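You operate a simulated robot arm through the tools that you are given. There is no shell and no other tool.

Carry out the task below with a simulated robot arm. There is one attempt and no reset: what you move stays moved.

Task
Press the small blue die into the grey holder.
Fine: set that holder in the ring on the slide plate first; the slide plate ends pulled out. Where these are worked on the way, their far stop is far enough and under half their travel is too little: slide plate.

The check looks at the end state, three seconds after you hand in, the way a careful person would. Anything else that was tipped, shoved, dropped, spilled or broken makes it a failure.

Robot
A 7-joint arm with a fingered hand, fixed in place. Base frame: the origin is at the foot of the arm, x ahead of it, y to its left, z up; the work surface is at about z = 0.86. Lengths are in m, angles in rad, forces in N, time in s.
With the tool pointing down near the work surface it reaches from about 0.36 to 0.84 m from the base axis. Its first joint turns from -2.007 to 2.007 rad. Payload 5 kg.
The tool frame sits at the grasp point between the pads (the TCP): z along the fingers, y along the line on which they close. The tips reach 0.032 m beyond it. The gripper opens to 0.16 m. The gripper's body begins 0.089 m behind the TCP. The gripper is a hand of 4 fingers: y runs from the thumb to the fingers, the wrist lies at [0, 0, -0.267] in the tool frame, and closing takes about 1.5 s.
Orientation is that of the tool frame in the base frame, as a unit quaternion [w, x, y, z]. With the fingers straight down and closing along the base's y, the tool's x points along the base's -x, its y along +y and its z along -z.

Tools
- The arm moves only by the tool arm_command. Its arguments are lists of equal length, an entry for each row: "slide": the shift along the tool's x, y, z in mm, a list of three; "rotation": the turn, a rotation vector about the tool's x, y, z in rad, a list of three; "gripper": the gripper command, from -1 (fully open) to 1 (shut), values between in proportion. In form: {"slide": [[tx, ty, tz], ...], "rotation": [[rx, ry, rz], ...], "gripper": [gripper, ...]}. A call has 1 to 20 rows; each row shifts and turns the commanded pose from where the row before left it, along the tool's axes as they then stand. Rows are played at 5 a second. More than 0.05 m and 0.15 rad between two rows, or a gripper value outside its range, and nothing of the call is played. Where a pose cannot be reached the arm comes as near as it can. A force on the tool above 90 N (or 10 N above the force at the start of the call, whichever is more), or a blocked arm, ends the call early, and 0.2 s more pass. The fingers move at their own pace (about 0.108 m/s each) and stop on an object; they squeeze with about 34 N. The grip force told is the motor's: it shows also when the fingers shut on nothing. Time passes only in rows, and 0.2 s behind the last, so rows that do not move let the fingers close. It gives the time, the measured TCP pose, the force on the tool (base axes), the opening and the grip force at its end, in the units of the frame above (readings bear some noise), with the torque about the TCP (base axes, N m) and any sound that the robot's microphone picked up, and new pictures: "show" is both (left out), scene, wrist or none.
- Cameras (640 x 400 px; columns grow to the right, rows downward): "scene" is fixed at [0.3985, -0.5008, 1.5961]; the picture's right is [0.49, -0.87, 0.00], its down [-0.75, -0.42, -0.51] and it looks along [0.45, 0.25, -0.86] (base axes); focal length 340 px, centre (320, 200). "wrist" rides on the gripper at [0.08, -0.004, -0.114] in the tool frame; the picture's right is [0.05, 1.00, 0.00], its down [-0.82, 0.04, -0.58] and it looks along [-0.58, 0.03, 0.82] (tool axes); focal length 265 px, centre (320, 200). There is no depth. A picture from a camera that has moved, and an enlarged one, comes with that camera's place and axes in the base frame and with its lens.
- move_column(by): slides the trunk up (or, below 0, down) by that many m; the arm rides with it, the base frame stays. It gives what a move gives, with no picture.
- preshape(shape): the hand has 4 fingers and takes this shape, open, in about a second: jaw (thumb against the fingers, like two jaws); tri (thumb and two fingers); tip (a fingertip pinch); poke (one finger out to press); point (the index stretched); flat (the hand flat); cup (the hand cupped); fist (a fist). The gripper value then closes the fingers along that shape, each until it touches; the sizes above hold for jaw. It gives what a move gives, with no picture.
- close_up(camera, box): a new picture of the part [left, top, right, bottom] of that camera's present view, enlarged. It takes no simulated time.
- job_done(): hands the job in; it is judged then, once.

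Places have to be worked out from the pictures, the camera data and where the tool is seen. Open the gripper and draw the arm clear of the work before you hand the job in, unless the task says otherwise.

The tools are called after "Call:" as name(argument=value, ...) on one line, values as JSON. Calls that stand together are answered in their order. arm_command: Moves the arm, as the interface text tells. Its arguments: {"type":"object","properties":{"slide":{"type":"array","items":{"type":"array","items":{"type":"number"}}},"rotation":{"type":"array","items":{"type":"array","items":{"type":"number"}}},"gripper":{"type":"array","items":{"type":"number"}},"show":{"type":"string","enum":["both","scene","wrist","none"]}},"required":["slide","rotation","gripper"]} The other tools are called the same way: move_column (by) slides the trunk up or down; preshape (shape) gives the hand a shape; close_up (camera, box) takes an enlarged picture of a part of a camera's view; job_done () hands the job in.

At the start:

```text
t: 0.0
ee_pos: [0.5103, -0.237, 1.2611]
ee_rot: [0.001, 0.001, 1.0, 0.0]
contact_force: [-0.8, 0.2, 0.1]
wrist_torque: [0.0, 0.0, 0.02]
gripper_width: 0.1599
grasp_force: 0.0
shape: jaw
trunk travel left (down, up): [-0.875, 0.115]
```

scene: 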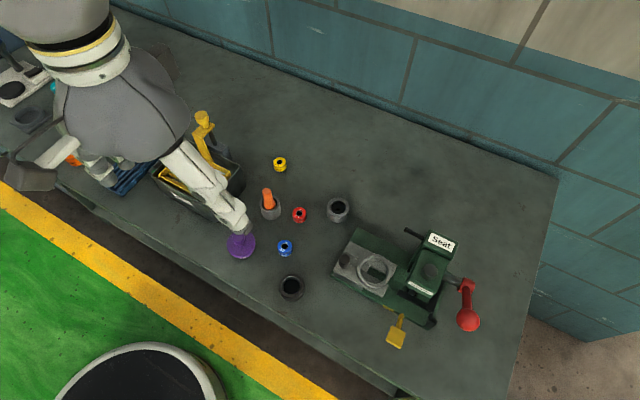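
wrist: 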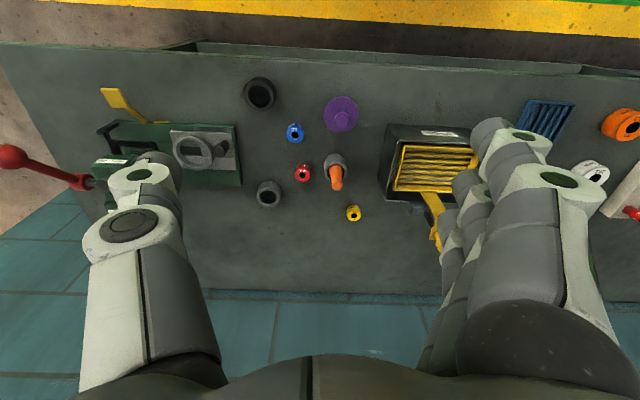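

I start by taking enlarged pictures of the press, the dies and the holders to work out what's what.

Call:
close_up(camera="scene", box=[320, 210, 500, 360])

Call:
close_up(camera="scene", box=[220, 140, 380, 310])

Call:
close_up(camera="wrist", box=[80, 60, 380, 240])

```text
2.67 times, centred on (410, 285) of scene
camera zoom: at [0.3985, -0.5008, 1.5961], right [0.49, -0.87, 0.0], down [-0.75, -0.42, -0.51], along [0.45, 0.25, -0.86], focal length 907 px, centre (80, -27)
```

zoom: 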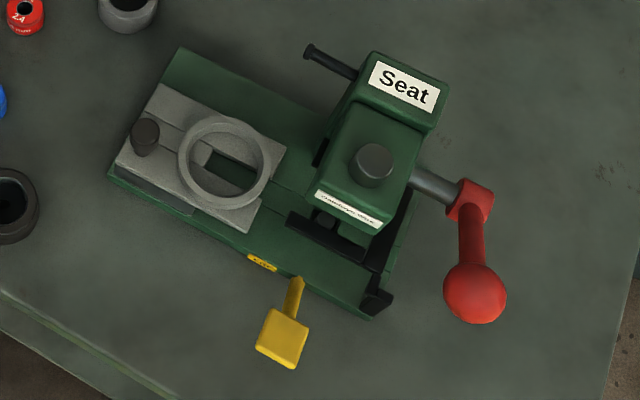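

```text
2.35 times, centred on (300, 225) of scene
camera zoom: at [0.3985, -0.5008, 1.5961], right [0.49, -0.87, 0.0], down [-0.75, -0.42, -0.51], along [0.45, 0.25, -0.86], focal length 801 px, centre (367, 141)
```

zoom: 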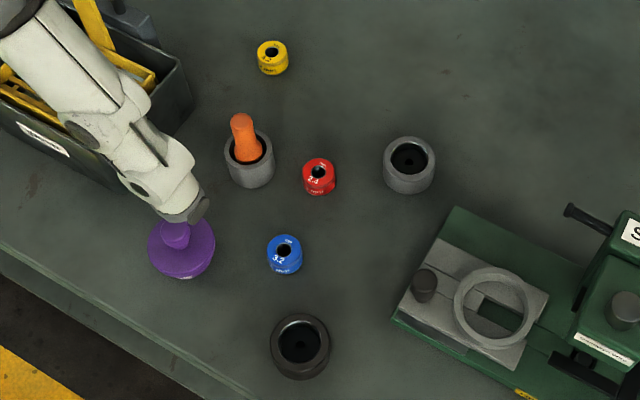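

```text
2.13 times, centred on (230, 150) of wrist
camera zoom: at [0.4302, -0.2409, 1.3751], right [-0.05, 1.0, 0.0], down [0.82, 0.04, 0.58], along [0.58, 0.03, -0.82], focal length 566 px, centre (512, 307)
```

zoom: 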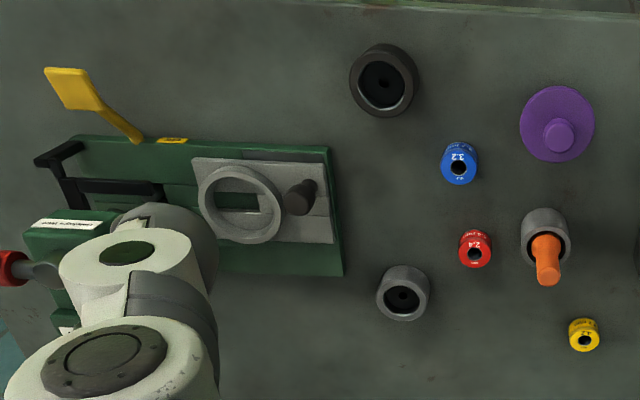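

I zoom in further on the press details and each holder before moving anything.

Call:
close_up(camera="scene", box=[375, 220, 455, 290])

Call:
close_up(camera="scene", box=[370, 290, 430, 350])

Call:
close_up(camera="scene", box=[250, 180, 355, 260])

Call:
close_up(camera="wrist", box=[90, 80, 250, 190])

```text
5.71 times, centred on (415, 255) of scene
camera zoom: at [0.3985, -0.5008, 1.5961], right [0.49, -0.87, 0.0], down [-0.75, -0.42, -0.51], along [0.45, 0.25, -0.86], focal length 1944 px, centre (-223, -114)
```

zoom: 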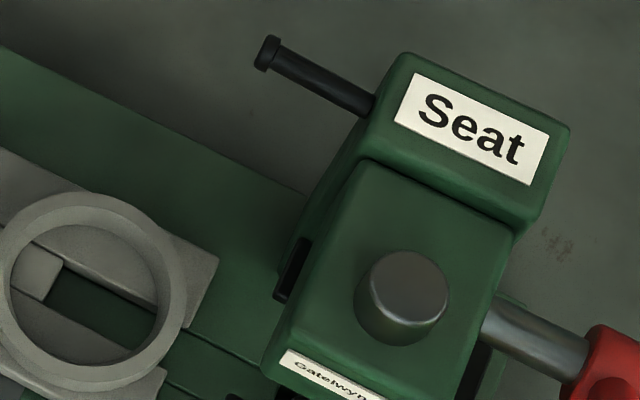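

```text
6.67 times, centred on (400, 320) of scene
camera zoom: at [0.3985, -0.5008, 1.5961], right [0.49, -0.87, 0.0], down [-0.75, -0.42, -0.51], along [0.45, 0.25, -0.86], focal length 2268 px, centre (-213, -600)
```

zoom: 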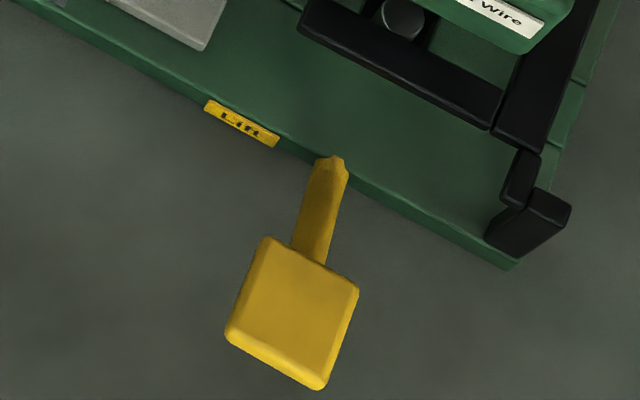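

```text
5.00 times, centred on (302, 220) of scene
camera zoom: at [0.3985, -0.5008, 1.5961], right [0.49, -0.87, 0.0], down [-0.75, -0.42, -0.51], along [0.45, 0.25, -0.86], focal length 1701 px, centre (408, 100)
```

zoom: 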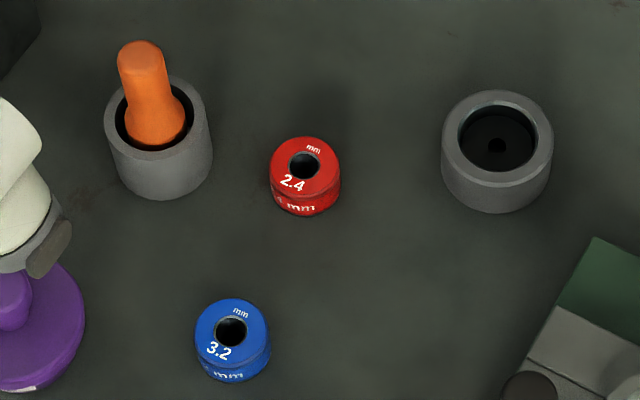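

```text
3.64 times, centred on (170, 135) of wrist
camera zoom: at [0.4302, -0.2409, 1.3751], right [-0.05, 1.0, 0.0], down [0.82, 0.04, 0.58], along [0.58, 0.03, -0.82], focal length 965 px, centre (866, 436)
```

zoom: 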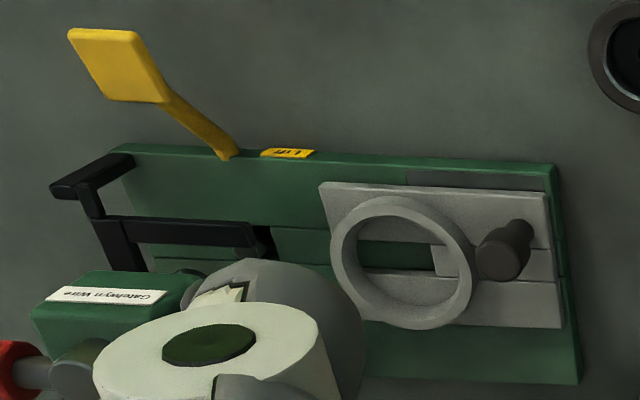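

The press reads "Seat" at its column and "Lift" by the yellow paddle. I move the hand sideways, staying high, to look at the press from the wrist camera.

Call:
arm_command(slide=[[0, -40, 0], [0, -40, 0], [0, -40, 0], [0, -40, 0], [0, -40, 0], [0, 0, 0]], rotation=[[0, 0, 0], [0, 0, 0], [0, 0, 0], [0, 0, 0], [0, 0, 0], [0, 0, 0]], gripper=[-1, -1, -1, -1, -1, -1])

```text
t: 1.4
ee_pos: [0.5115, -0.4361, 1.2632]
ee_rot: [0.0, -0.001, 1.0, -0.001]
contact_force: [-0.1, 0.3, 0.4]
wrist_torque: [-0.03, 0.04, -0.02]
gripper_width: 0.1602
grasp_force: 0.0
shape: jaw
trunk travel left (down, up): [-0.875, 0.115]
camera wrist: at [0.4321, -0.4399, 1.377], right [-0.05, 1.0, 0.0], down [0.81, 0.04, 0.58], along [0.58, 0.03, -0.82], focal length 265 px, centre (320, 200)
```

scene: 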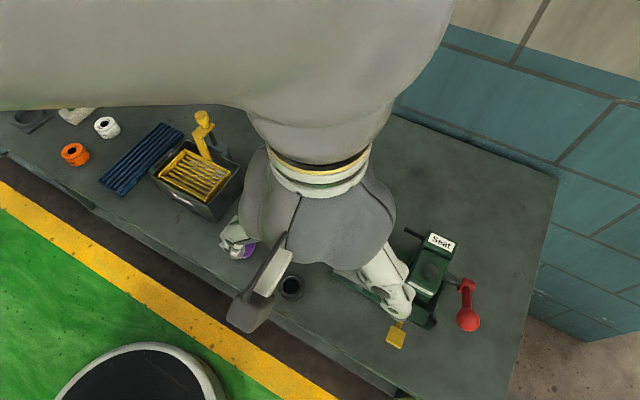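
wrist: 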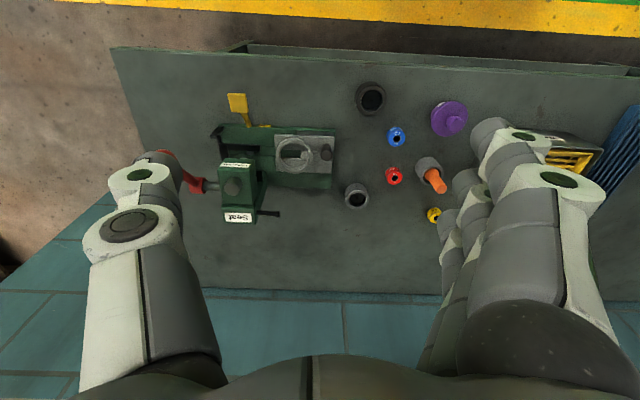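

Call:
close_up(camera="wrist", box=[190, 80, 350, 230])

Call:
close_up(camera="wrist", box=[320, 70, 480, 230])

```text
2.67 times, centred on (270, 155) of wrist
camera zoom: at [0.4321, -0.4399, 1.377], right [-0.05, 1.0, 0.0], down [0.81, 0.04, 0.58], along [0.58, 0.03, -0.82], focal length 708 px, centre (453, 320)
```

zoom: 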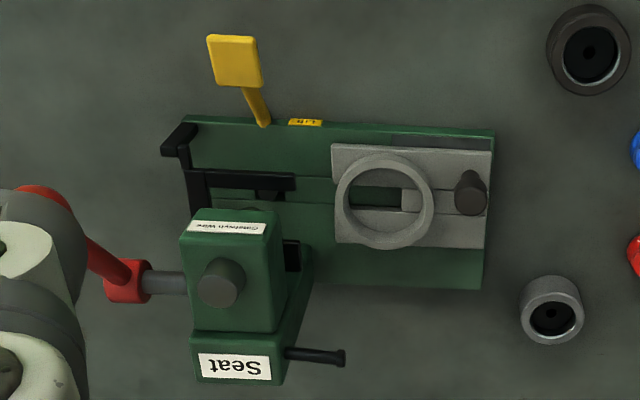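

```text
2.50 times, centred on (400, 150) of wrist
camera zoom: at [0.4321, -0.4399, 1.377], right [-0.05, 1.0, 0.0], down [0.81, 0.04, 0.58], along [0.58, 0.03, -0.82], focal length 664 px, centre (120, 325)
```

zoom: 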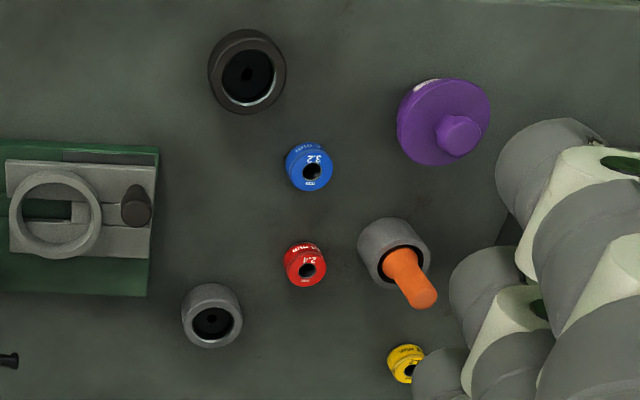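

The empty grey holder measures about 52 mm across and 26 mm tall, at about (0.77, -0.34), and its bore matches the blue die (about 34 mm). I move above it, staying well clear, to refine its position and test the reach.

Call:
arm_command(slide=[[-40, 15, 0], [-40, 15, 10], [-40, 15, 20], [-40, 15, 20], [-40, 15, 30], [-20, 20, 30], [0, 0, 0]], rotation=[[0, 0, 0], [0, 0, 0], [0, 0, 0], [0, 0, 0], [0, 0, 0], [0, 0, 0], [0, 0, 0]], gripper=[-1, -1, -1, -0.6, -0.125, -0.125, -0.125])

```text
refused: row 5 steps farther than a row can; nothing moved
```

A row exceeded 50 mm, so nothing was played. I send the same move in smaller steps.

Call:
arm_command(slide=[[-40, 15, 0], [-40, 15, 10], [-40, 15, 20], [-40, 15, 20], [-30, 15, 30], [-30, 20, 30], [0, 0, 0]], rotation=[[0, 0, 0], [0, 0, 0], [0, 0, 0], [0, 0, 0], [0, 0, 0], [0, 0, 0], [0, 0, 0]], gripper=[-1, -1, -1, -0.6, -0.125, -0.125, -0.125])

```text
t: 3.0
ee_pos: [0.7281, -0.3406, 1.1529]
ee_rot: [0.001, -0.001, 1.0, 0.0]
contact_force: [0.1, -0.1, -0.1]
wrist_torque: [0.05, -0.01, 0.02]
gripper_width: 0.0907
grasp_force: 0.1
shape: jaw
trunk travel left (down, up): [-0.875, 0.115]
camera wrist: at [0.6486, -0.3442, 1.2663], right [-0.05, 1.0, 0.0], down [0.81, 0.04, 0.58], along [0.58, 0.03, -0.82], focal length 265 px, centre (320, 200)
```

scene: 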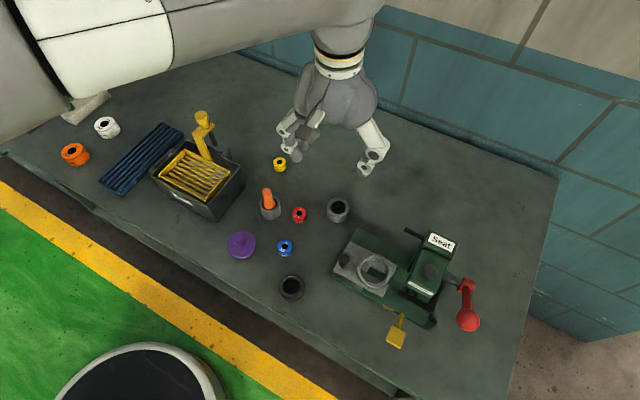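
wrist: 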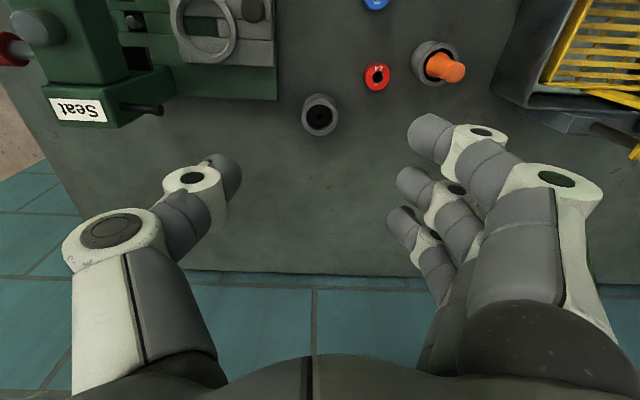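

The wrist camera now sees the holder well. I enlarge that area for a precise measurement.

Call:
close_up(camera="wrist", box=[260, 70, 400, 160])

Call:
close_up(camera="wrist", box=[0, 0, 280, 160])

Call:
close_up(camera="scene", box=[320, 190, 360, 230])

```text
4.44 times, centred on (330, 115) of wrist
camera zoom: at [0.6486, -0.3442, 1.2663], right [-0.05, 1.0, 0.0], down [0.81, 0.04, 0.58], along [0.58, 0.03, -0.82], focal length 1180 px, centre (276, 578)
```

zoom: 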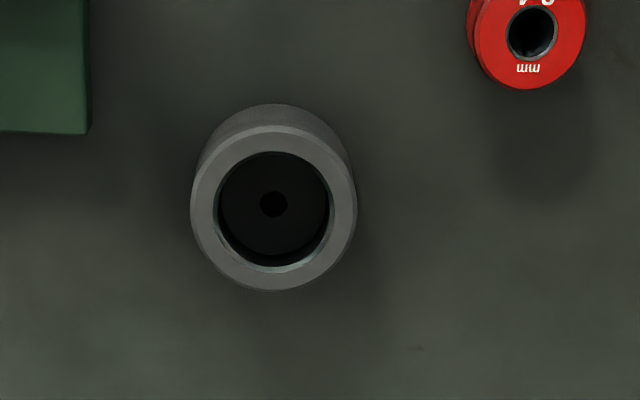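

```text
2.29 times, centred on (140, 80) of wrist
camera zoom: at [0.6486, -0.3442, 1.2663], right [-0.05, 1.0, 0.0], down [0.81, 0.04, 0.58], along [0.58, 0.03, -0.82], focal length 607 px, centre (731, 474)
```

zoom: 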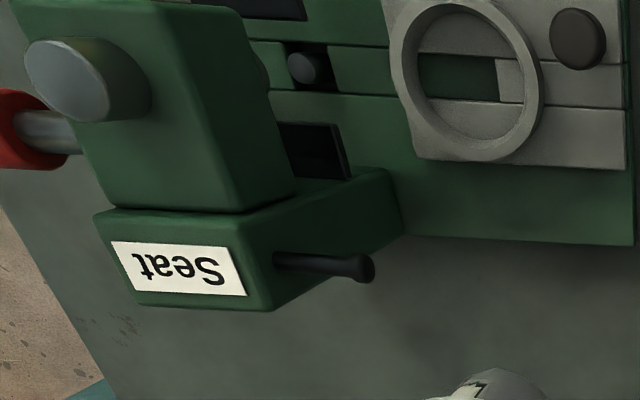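

```text
10.00 times, centred on (340, 210) of scene
camera zoom: at [0.3985, -0.5008, 1.5961], right [0.49, -0.87, 0.0], down [-0.75, -0.42, -0.51], along [0.45, 0.25, -0.86], focal length 3402 px, centre (120, 100)
```

zoom: 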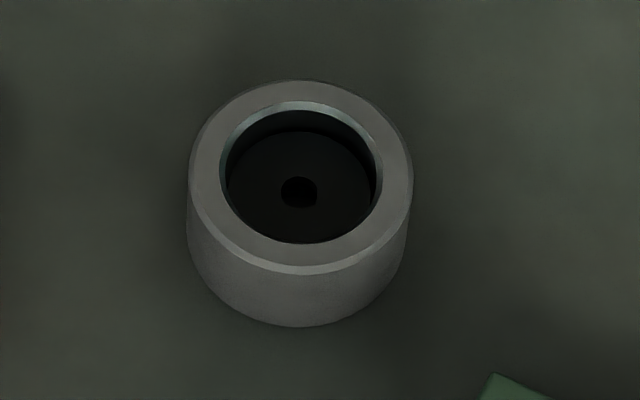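

The holder's centre is at about (0.772, -0.339) with its top near z 0.886. I move over it and descend to just above it, then check alignment.

Call:
arm_command(slide=[[-22, 1, 30], [-22, 0.5, 40], [0, 0, 45], [0, 0, 45], [0, 0, 30], [0, 0, 0]], rotation=[[0, 0, 0], [0, 0, 0], [0, 0, 0], [0, 0, 0], [0, 0, 0], [0, 0, 0]], gripper=[-0.1, -0.1, -0.1, -0.1, -0.1, -0.1])

```text
t: 4.4
ee_pos: [0.7682, -0.3296, 0.9607]
ee_rot: [0.0, 0.001, 1.0, 0.001]
contact_force: [0.8, 0.6, 0.1]
wrist_torque: [0.0, -0.02, -0.01]
gripper_width: 0.0886
grasp_force: 0.1
shape: jaw
out of reach, approached as far as the arm can: row 2
trunk travel left (down, up): [-0.875, 0.115]
camera wrist: at [0.6874, -0.3334, 1.0736], right [-0.05, 1.0, 0.0], down [0.81, 0.04, 0.58], along [0.58, 0.03, -0.82], focal length 265 px, centre (320, 200)
```

scene: 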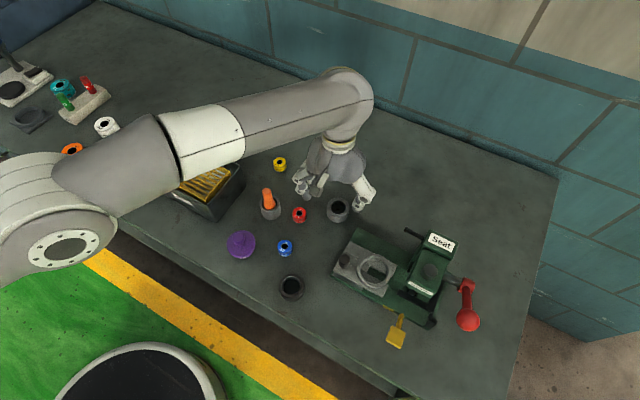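
wrist: 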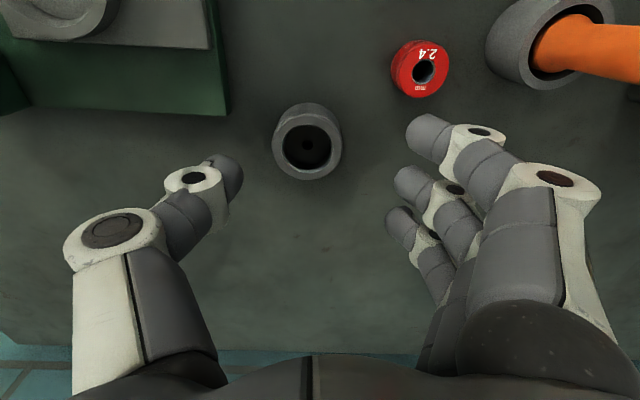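

The straight-down pose is just beyond reach there, so I tilt the hand outward 0.2 rad about its closing axis. This pulls the wrist inward while the pads stay vertical.

Call:
arm_command(slide=[[0, 0, 0], [0, 0, 0], [0, 0, 0]], rotation=[[0, -0.1, 0], [0, -0.1, 0], [0, 0, 0]], gripper=[-0.1, -0.1, -0.1])

```text
t: 5.2
ee_pos: [0.7677, -0.3289, 0.9608]
ee_rot: [0.1, 0.0, 0.995, 0.001]
contact_force: [0.4, 0.7, -0.2]
wrist_torque: [-0.02, 0.02, 0.0]
gripper_width: 0.0887
grasp_force: 0.0
shape: jaw
trunk travel left (down, up): [-0.875, 0.115]
camera wrist: at [0.6675, -0.3329, 1.056], right [-0.05, 1.0, -0.01], down [0.68, 0.04, 0.73], along [0.73, 0.03, -0.68], focal length 265 px, centre (320, 200)
```

scene: 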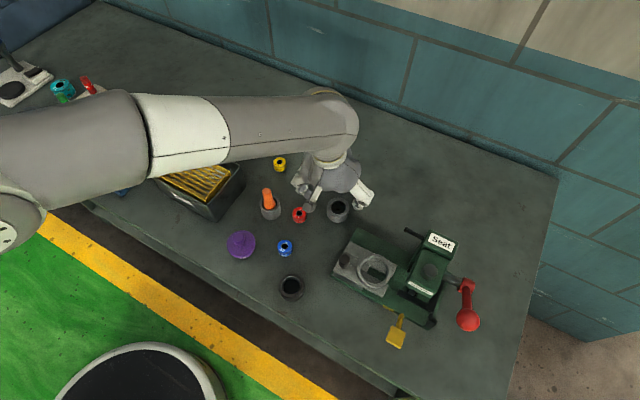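
wrist: 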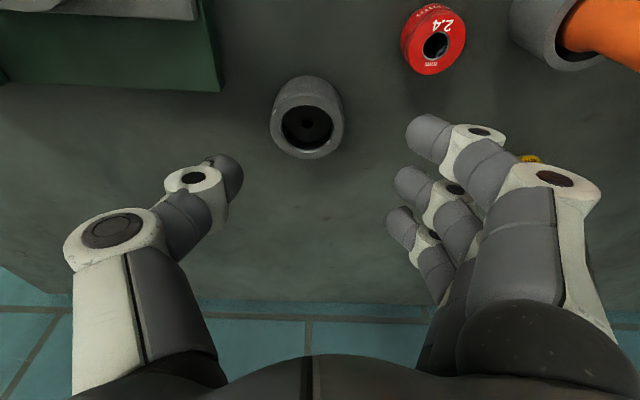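

With the tilt, the pose is reachable again. The holder's axis comes out at about (0.769, -0.339), so I correct y and lower along the vertical in two stages.

Call:
arm_command(slide=[[3, -10, 10], [4, 0, 20], [0, 0, 0]], rotation=[[0, 0, 0], [0, 0, 0], [0, 0, 0]], gripper=[-0.1, -0.1, -0.1])

Call:
close_up(camera="wrist", box=[150, 60, 470, 260])

Call:
close_up(camera="scene", box=[280, 150, 400, 230])

```text
t: 6.0
ee_pos: [0.7673, -0.3389, 0.9311]
ee_rot: [0.1, 0.0, 0.995, 0.0]
contact_force: [-0.1, -0.5, 0.5]
wrist_torque: [0.0, -0.02, 0.0]
gripper_width: 0.0887
grasp_force: 0.1
shape: jaw
trunk travel left (down, up): [-0.875, 0.115]
camera wrist: at [0.6665, -0.3436, 1.0255], right [-0.05, 1.0, -0.01], down [0.68, 0.04, 0.73], along [0.73, 0.03, -0.69], focal length 265 px, centre (320, 200)
```

scene: 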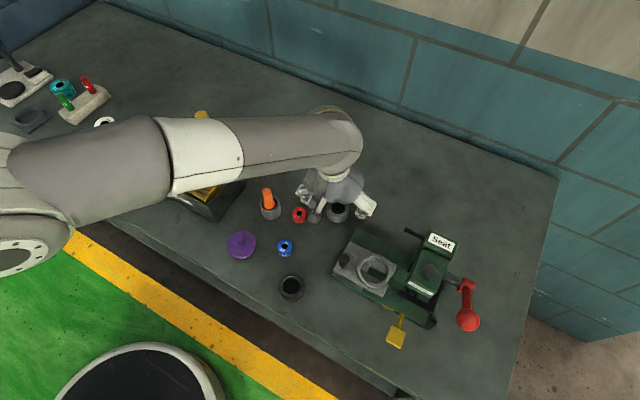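
wrist: 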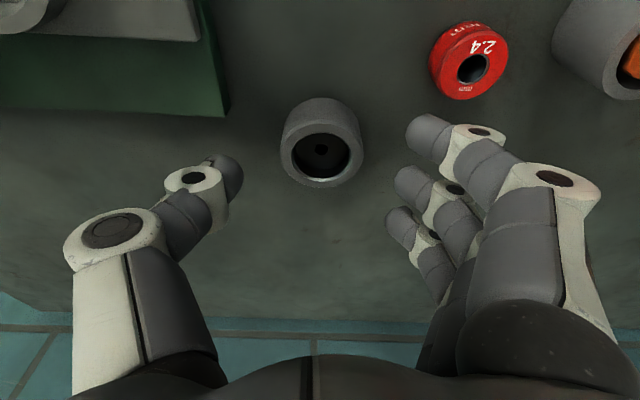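

```text
2.00 times, centred on (310, 160) of wrist
camera zoom: at [0.6665, -0.3436, 1.0255], right [-0.05, 1.0, -0.01], down [0.68, 0.04, 0.73], along [0.73, 0.03, -0.69], focal length 531 px, centre (340, 280)
```

zoom: 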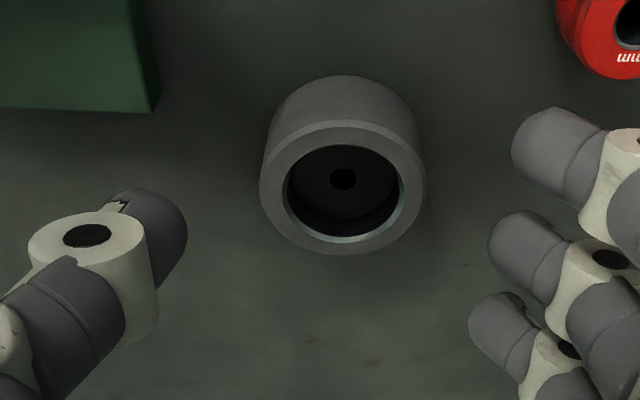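

```text
5.00 times, centred on (340, 190) of scene
camera zoom: at [0.3985, -0.5008, 1.5961], right [0.49, -0.87, 0.0], down [-0.75, -0.42, -0.51], along [0.45, 0.25, -0.86], focal length 1701 px, centre (220, 250)
```

zoom: 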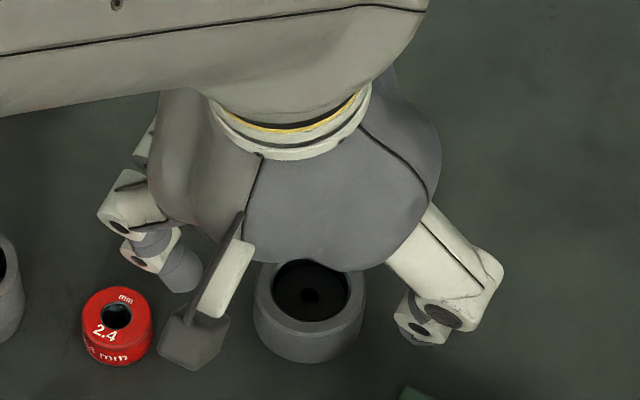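

Alignment is good (holder top centre at (0.772, -0.339)). I narrow the opening to about 70 mm to stay clear of the red die, then lower to grasp height.

Call:
arm_command(slide=[[0, 0, 0], [0, 0, 0], [2, 0, 10], [2, 0, 10], [2, 0, 9], [0, 0, 0]], rotation=[[0, 0, 0], [0, 0, 0], [0, 0, 0], [0, 0, 0], [0, 0, 0], [0, 0, 0]], gripper=[0.1, 0.1, 0.1, 0.1, 0.1, 0.1])

Call:
close_up(camera="wrist", box=[150, 60, 470, 260])

```text
t: 7.4
ee_pos: [0.7677, -0.3391, 0.8998]
ee_rot: [0.101, 0.0, 0.995, 0.0]
contact_force: [-0.4, 0.0, 0.0]
wrist_torque: [-0.01, 0.0, 0.02]
gripper_width: 0.0727
grasp_force: 0.0
shape: jaw
trunk travel left (down, up): [-0.875, 0.115]
camera wrist: at [0.6669, -0.3429, 0.9957], right [-0.05, 1.0, -0.01], down [0.68, 0.04, 0.73], along [0.73, 0.03, -0.69], focal length 265 px, centre (320, 200)
```

scene: 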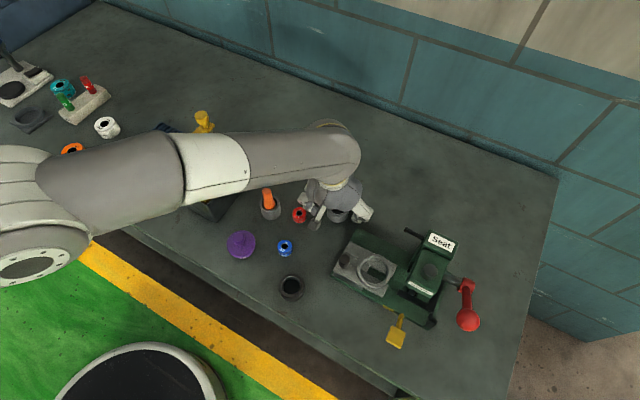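
wrist: 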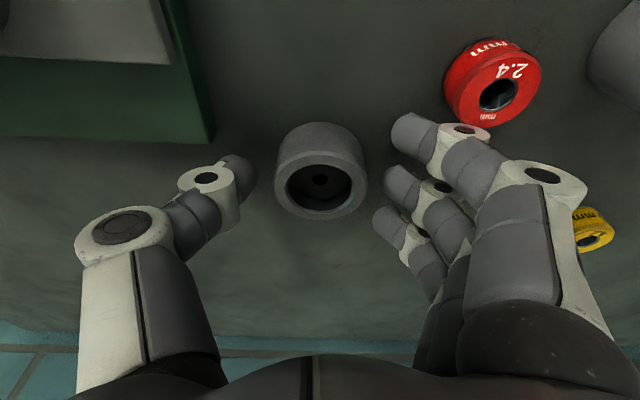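

```text
2.00 times, centred on (310, 160) of wrist
camera zoom: at [0.6669, -0.3429, 0.9957], right [-0.05, 1.0, -0.01], down [0.68, 0.04, 0.73], along [0.73, 0.03, -0.69], focal length 531 px, centre (340, 280)
```

zoom: 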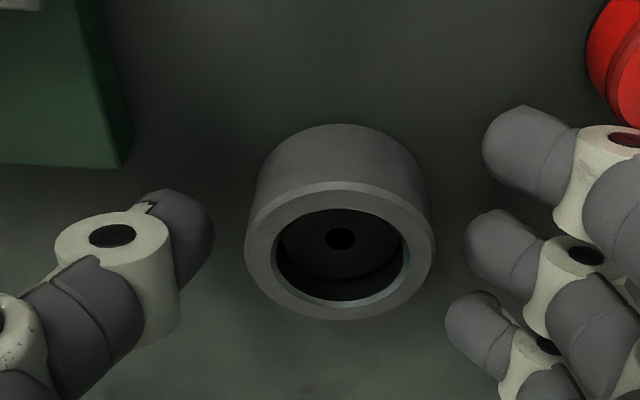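

The holder sits between thumb and fingers with clearance all round. I close the hand on it.

Call:
arm_command(slide=[[0, 0, 0], [0, 0, 0], [0, 0, 0], [0, 0, 0], [0, 0, 0], [0, 0, 0]], rotation=[[0, 0, 0], [0, 0, 0], [0, 0, 0], [0, 0, 0], [0, 0, 0], [0, 0, 0]], gripper=[0.25, 0.35, 0.45, 0.55, 0.6, 0.6])

Call:
close_up(camera="wrist", box=[150, 60, 470, 260])

```text
t: 8.8
ee_pos: [0.7676, -0.3402, 0.9007]
ee_rot: [0.1, 0.001, 0.995, 0.0]
contact_force: [0.4, -1.4, 0.7]
wrist_torque: [-0.01, 0.04, 0.02]
gripper_width: 0.0347
grasp_force: 33.8
shape: jaw
trunk travel left (down, up): [-0.875, 0.115]
camera wrist: at [0.6669, -0.343, 0.9956], right [-0.05, 1.0, -0.01], down [0.68, 0.04, 0.73], along [0.73, 0.03, -0.69], focal length 265 px, centre (320, 200)
```

scene: 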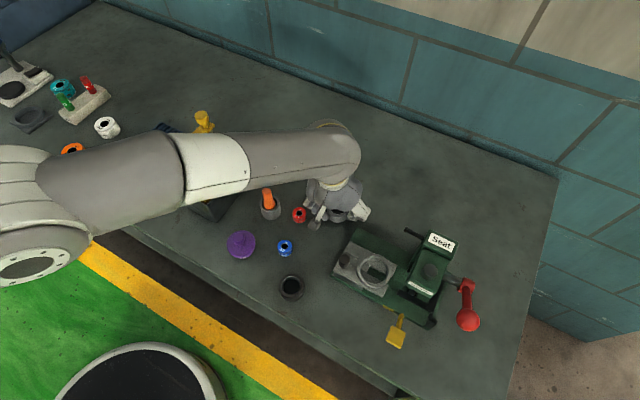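
wrist: 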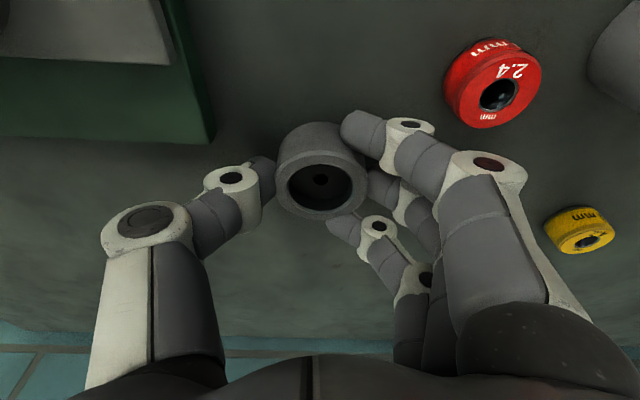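

```text
2.00 times, centred on (310, 160) of wrist
camera zoom: at [0.6669, -0.343, 0.9956], right [-0.05, 1.0, -0.01], down [0.68, 0.04, 0.73], along [0.73, 0.03, -0.69], focal length 531 px, centre (340, 280)
```

zoom: 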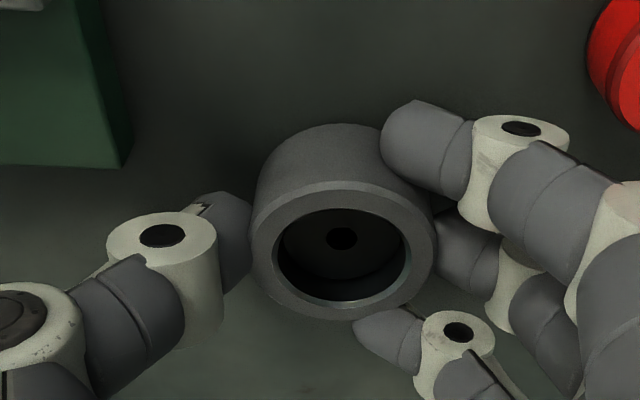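

The thumb and three fingers hold the holder on all sides with 34 N. I lift it straight up about 80 mm.

Call:
arm_command(slide=[[-2, 0, -10], [-4, 0, -20], [-5, 0, -25], [-5, 0, -24], [0, 0, 0]], rotation=[[0, 0, 0], [0, 0, 0], [0, 0, 0], [0, 0, 0], [0, 0, 0]], gripper=[0.6, 0.6, 0.6, 0.6, 0.6])

Call:
close_up(camera="wrist", box=[150, 60, 470, 260])

```text
t: 10.0
ee_pos: [0.7674, -0.3398, 0.9803]
ee_rot: [0.099, 0.0, 0.995, 0.001]
contact_force: [0.0, -0.4, -3.9]
wrist_torque: [-0.03, -0.01, 0.01]
gripper_width: 0.0347
grasp_force: 34.2
shape: jaw
trunk travel left (down, up): [-0.875, 0.115]
camera wrist: at [0.6663, -0.3437, 1.076], right [-0.05, 1.0, -0.01], down [0.69, 0.04, 0.73], along [0.73, 0.03, -0.69], focal length 265 px, centre (320, 200)
```

scene: 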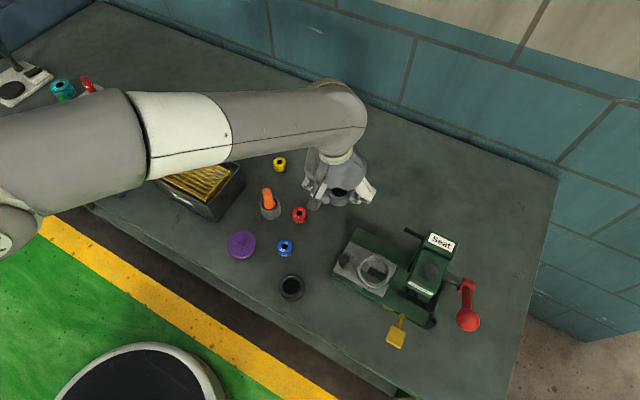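
wrist: 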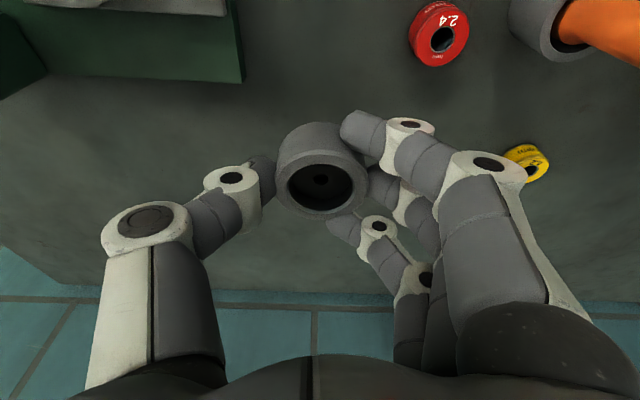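

```text
2.00 times, centred on (310, 160) of wrist
camera zoom: at [0.6663, -0.3437, 1.076], right [-0.05, 1.0, -0.01], down [0.69, 0.04, 0.73], along [0.73, 0.03, -0.69], focal length 531 px, centre (340, 280)
```

zoom: 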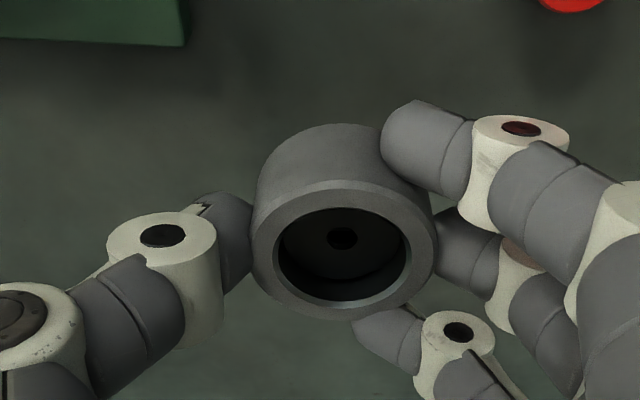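

The holder is held upright and stable. This grip is too low and too near the press head for dropping it into the ring, so I set the holder back down nearer, at about (0.665, -0.345), to regrip it higher with a better hand yaw.

Call:
arm_command(slide=[[34.6, -2.3, -7], [34.6, -2.3, -7], [34.6, -2.4, -7], [0, 0, 0], [4, 0, 20], [4, 0, 20], [4, 0, 19], [1.6, 0, 8], [0, 0, 0]], rotation=[[0, 0, 0], [0, 0, 0], [0, 0, 0], [0, 0, 0], [0, 0, 0], [0, 0, 0], [0, 0, 0], [0, 0, 0], [0, 0, 0]], gripper=[0.6, 0.6, 0.6, 0.6, 0.6, 0.6, 0.6, 0.6, 0.6])

```text
t: 12.0
ee_pos: [0.6623, -0.3463, 0.9138]
ee_rot: [0.1, 0.0, 0.995, 0.0]
contact_force: [1.2, 1.0, -2.0]
wrist_torque: [-0.12, 0.05, 0.04]
gripper_width: 0.0343
grasp_force: 33.8
shape: jaw
trunk travel left (down, up): [-0.875, 0.115]
camera wrist: at [0.5609, -0.3501, 1.0081], right [-0.05, 1.0, -0.01], down [0.68, 0.04, 0.73], along [0.73, 0.03, -0.69], focal length 265 px, centre (320, 200)
```

scene: 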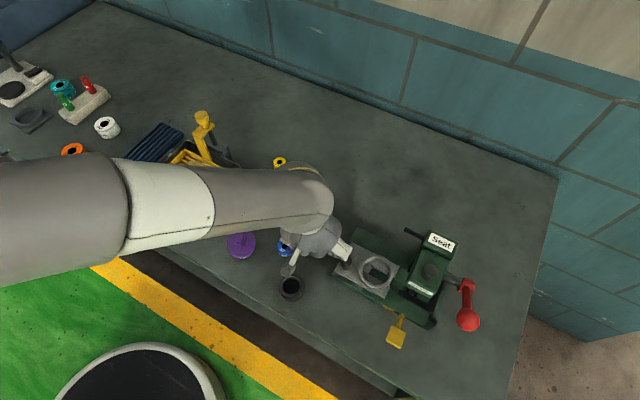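
wrist: 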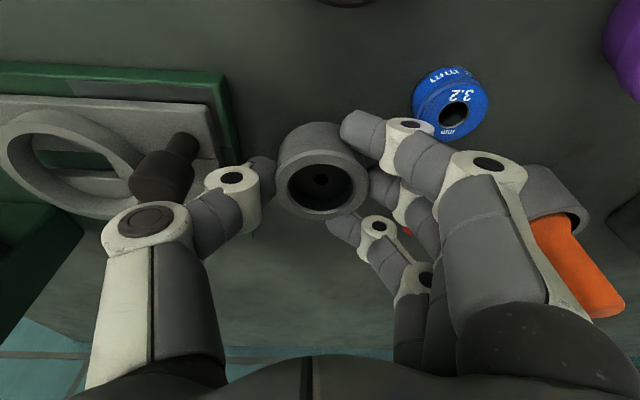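

The hand stopped 12 mm above the table level as commanded, with a small torque. I check whether the thumb is close to the plate's knob before going lower.

Call:
close_up(camera="wrist", box=[80, 80, 320, 260])

Call:
close_up(camera="scene", box=[270, 210, 400, 310])

```text
2.22 times, centred on (200, 170) of wrist
camera zoom: at [0.5609, -0.3501, 1.0081], right [-0.05, 1.0, -0.01], down [0.68, 0.04, 0.73], along [0.73, 0.03, -0.69], focal length 590 px, centre (587, 267)
```

zoom: 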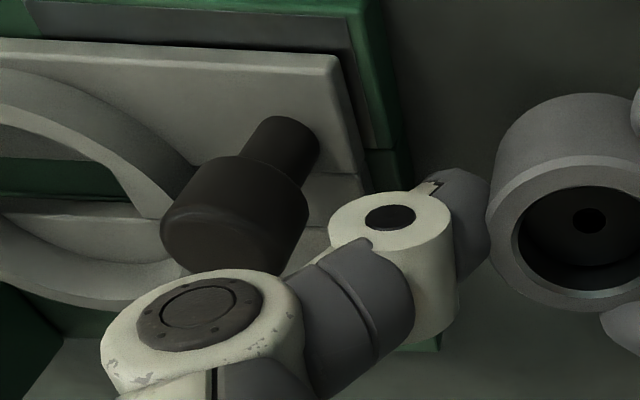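

```text
4.00 times, centred on (335, 260) of scene
camera zoom: at [0.3985, -0.5008, 1.5961], right [0.49, -0.87, 0.0], down [-0.75, -0.42, -0.51], along [0.45, 0.25, -0.86], focal length 1361 px, centre (260, -40)
```

zoom: 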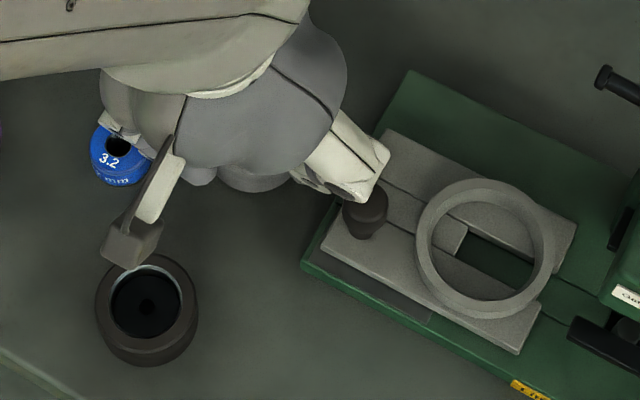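

The thumb knuckle is passing close to the plate's knob, and the blue die blocks shifting the other way. I raise the holder again and set it down instead in the open area in front of the press, at about (0.535, -0.45).

Call:
arm_command(slide=[[-4, 2, -20], [-4, 0, -20], [-4, 0, -20], [32, -27, -6.5], [32, -27, -6.5], [32, -27, -6.5], [32, -26, -6.5], [0, 0, 0]], rotation=[[0, 0, 0], [0, 0, 0], [0, 0, 0], [0, 0, 0], [0, 0, 0], [0, 0, 0], [0, 0, 0], [0, 0, 0]], gripper=[0.6, 0.6, 0.6, 0.6, 0.6, 0.6, 0.6, 0.6])

```text
t: 13.8
ee_pos: [0.5298, -0.4498, 0.9741]
ee_rot: [0.099, -0.001, 0.995, 0.001]
contact_force: [0.8, -0.1, -3.6]
wrist_torque: [0.02, 0.06, -0.01]
gripper_width: 0.0343
grasp_force: 33.7
shape: jaw
trunk travel left (down, up): [-0.875, 0.115]
camera wrist: at [0.429, -0.4541, 1.0687], right [-0.05, 1.0, -0.01], down [0.68, 0.04, 0.73], along [0.73, 0.03, -0.69], focal length 265 px, centre (320, 200)
```

scene: 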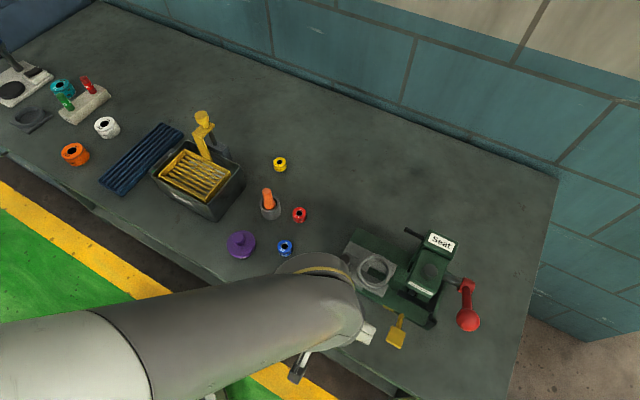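
wrist: 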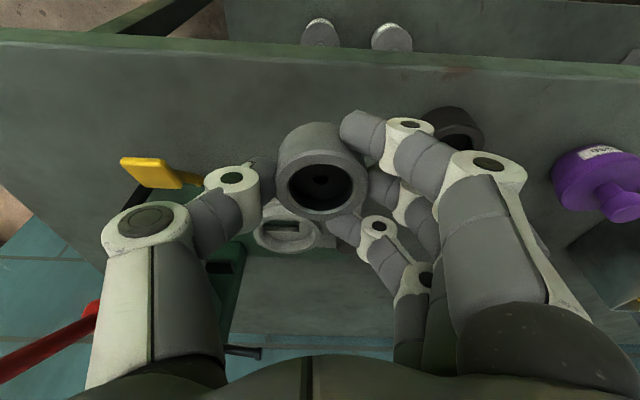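

Clear of the yellow paddle and the dark holder. I lower the holder to just above the table.

Call:
arm_command(slide=[[4, 0, 20], [4, 0, 20], [4, 0, 20], [1.6, 0, 8], [0, 0, 0]], rotation=[[0, 0, 0], [0, 0, 0], [0, 0, 0], [0, 0, 0], [0, 0, 0]], gripper=[0.6, 0.6, 0.6, 0.6, 0.6])

Call:
close_up(camera="wrist", box=[100, 60, 500, 310])

```text
t: 15.0
ee_pos: [0.5311, -0.4518, 0.9042]
ee_rot: [0.1, 0.0, 0.995, 0.001]
contact_force: [0.0, 0.0, -3.9]
wrist_torque: [0.03, 0.0, -0.02]
gripper_width: 0.0343
grasp_force: 34.1
shape: jaw
trunk travel left (down, up): [-0.875, 0.115]
camera wrist: at [0.4292, -0.4547, 1.0004], right [-0.05, 1.0, -0.01], down [0.68, 0.04, 0.73], along [0.73, 0.03, -0.69], focal length 265 px, centre (320, 200)
```

scene: 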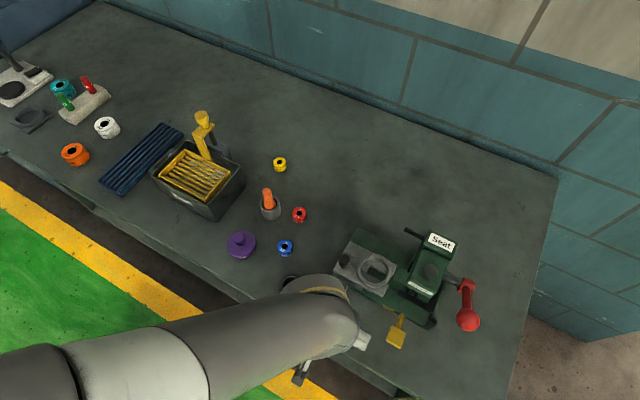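
wrist: 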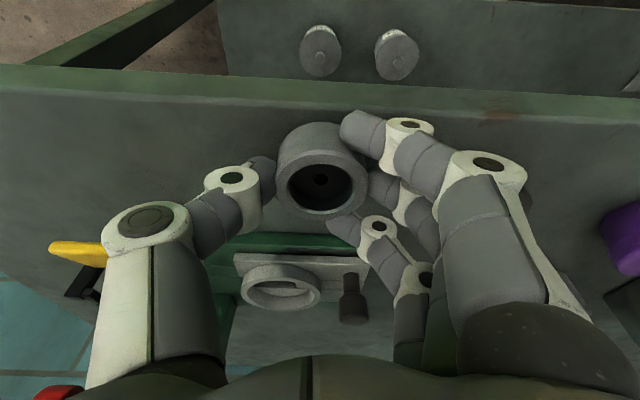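

```text
1.60 times, centred on (300, 185) of wrist
camera zoom: at [0.4292, -0.4547, 1.0004], right [-0.05, 1.0, -0.01], down [0.68, 0.04, 0.73], along [0.73, 0.03, -0.69], focal length 425 px, centre (352, 224)
```

zoom: 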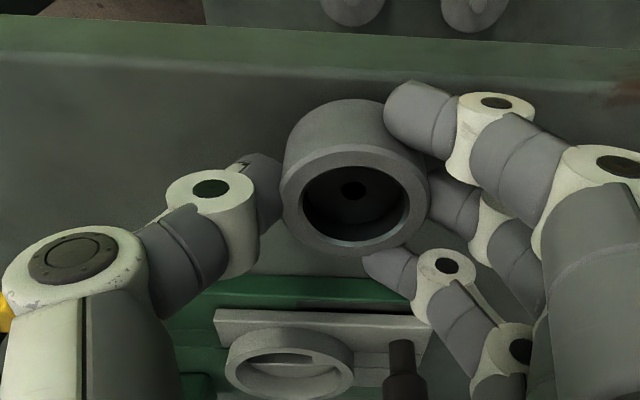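

The holder is about 3 mm above the table. I lower the last bit and open the fingers slowly.

Call:
arm_command(slide=[[0.5, 0, 2.7], [0, 0, 0], [0, 0, 0], [0, 0, 0], [0, 0, 0], [0, 0, 0]], rotation=[[0, 0, 0], [0, 0, 0], [0, 0, 0], [0, 0, 0], [0, 0, 0], [0, 0, 0]], gripper=[0.6, 0.6, 0.45, 0.3, 0.15, 0.05])

Call:
close_up(camera="wrist", box=[100, 60, 500, 310])

```text
t: 16.4
ee_pos: [0.5291, -0.4503, 0.9025]
ee_rot: [0.1, 0.0, 0.995, 0.0]
contact_force: [0.2, 0.5, 0.7]
wrist_torque: [0.0, -0.01, -0.02]
gripper_width: 0.075
grasp_force: 0.0
shape: jaw
trunk travel left (down, up): [-0.875, 0.115]
camera wrist: at [0.429, -0.4546, 0.9978], right [-0.05, 1.0, -0.01], down [0.68, 0.04, 0.73], along [0.73, 0.03, -0.69], focal length 265 px, centre (320, 200)
```

scene: 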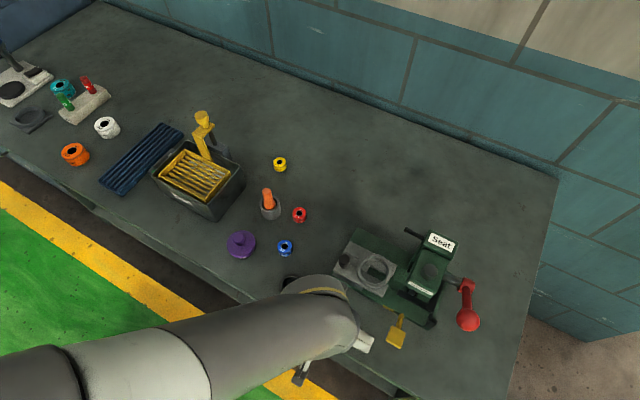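
wrist: 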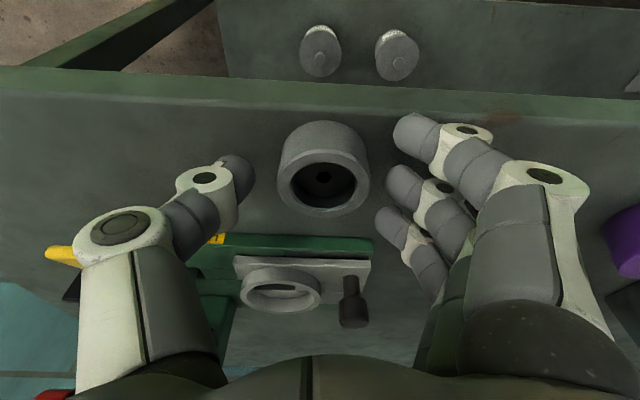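

```text
1.60 times, centred on (300, 185) of wrist
camera zoom: at [0.429, -0.4546, 0.9978], right [-0.05, 1.0, -0.01], down [0.68, 0.04, 0.73], along [0.73, 0.03, -0.69], focal length 425 px, centre (352, 224)
```

zoom: 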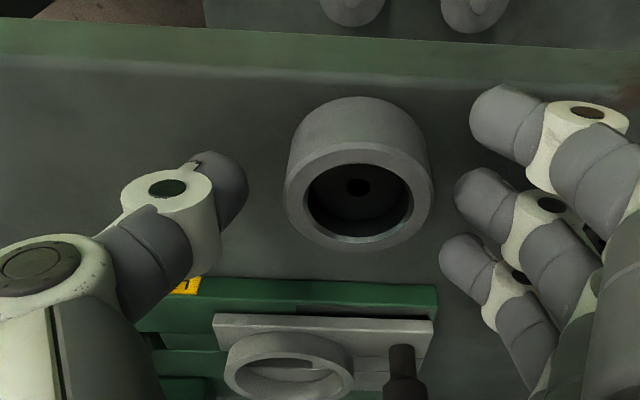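

The holder stands upright on the table. From this low angle I can also gauge the ring's height, so I enlarge it.

Call:
close_up(camera="wrist", box=[200, 220, 400, 345])

```text
3.20 times, centred on (300, 282) of wrist
camera zoom: at [0.429, -0.4546, 0.9978], right [-0.05, 1.0, -0.01], down [0.68, 0.04, 0.73], along [0.73, 0.03, -0.69], focal length 849 px, centre (384, -64)
```

zoom: 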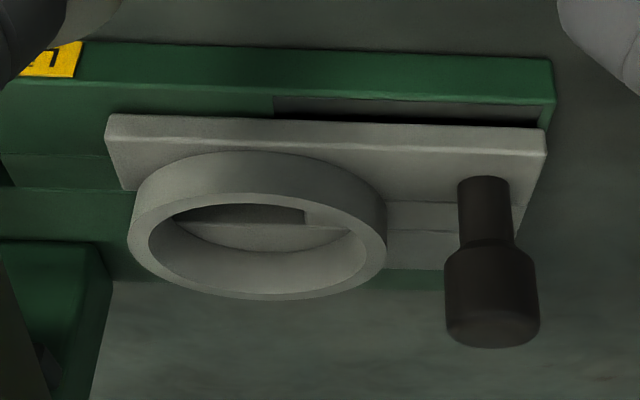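

The ring stands about 15 mm above the plate and the holder will protrude about 12 mm, so I need a high grip. I lift the open hand clear, straighten it and turn it 60° clockwise so the thumb passes in front of the press head.

Call:
arm_command(slide=[[-4, 0, -20], [-4, 0, -20], [-4, 0, -20], [-4, 0, -20], [0, 0, 0], [0, 0, 0], [0, 0, 0], [0, 0, 0], [0, 0, 0], [0, 0, 0], [0, 0, 0], [0, 0, 0], [0, 0, 0], [0, 0, 0]], rotation=[[0, 0, 0], [0, 0, 0], [0, 0, 0], [0, 0, 0], [0, 0.1, 0], [0, 0.1, 0], [0, 0, 0.15], [0, 0, 0.15], [0, 0, 0.15], [0, 0, 0.15], [0, 0, 0.15], [0, 0, 0.15], [0, 0, 0.147], [0, 0, 0]], gripper=[0.05, 0.05, 0.05, 0.05, 0.05, 0.05, 0.05, 0.05, 0.05, 0.05, 0.05, 0.05, 0.05, 0.05])

Call:
close_up(camera="wrist", box=[150, 60, 470, 260])

```text
t: 19.4
ee_pos: [0.5309, -0.451, 0.9839]
ee_rot: [0.0, 0.5, 0.866, 0.0]
contact_force: [-0.7, 0.1, 0.0]
wrist_torque: [0.01, 0.0, 0.0]
gripper_width: 0.0753
grasp_force: 0.1
shape: jaw
trunk travel left (down, up): [-0.875, 0.115]
camera wrist: at [0.4876, -0.3833, 1.0974], right [0.84, 0.54, 0.0], down [0.44, -0.69, 0.58], along [0.31, -0.48, -0.82], focal length 265 px, centre (320, 200)
```

scene: 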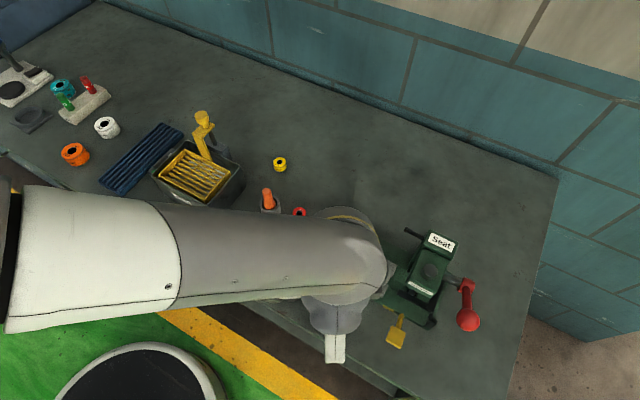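
wrist: 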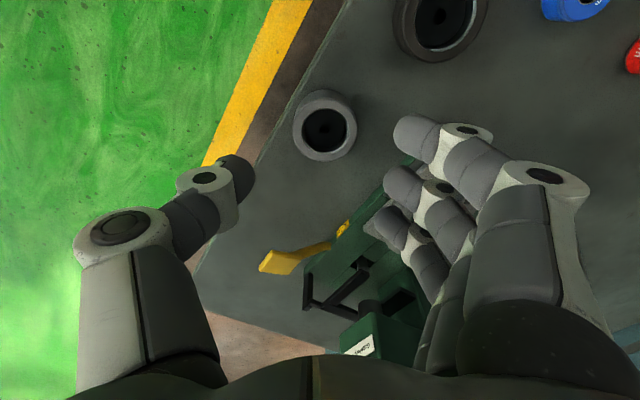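

```text
2.00 times, centred on (310, 160) of wrist
camera zoom: at [0.4876, -0.3833, 1.0974], right [0.84, 0.54, 0.0], down [0.44, -0.69, 0.58], along [0.31, -0.48, -0.82], focal length 531 px, centre (340, 280)
```

zoom: 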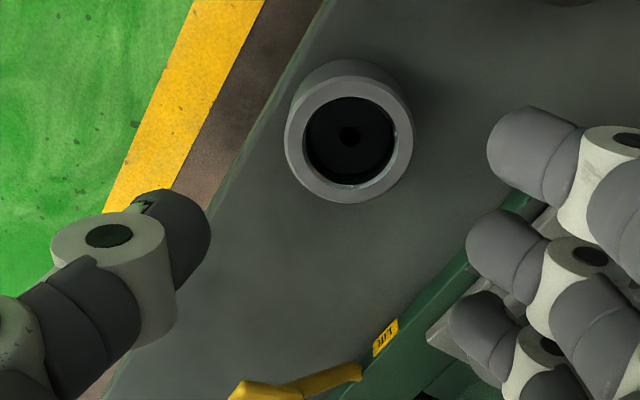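

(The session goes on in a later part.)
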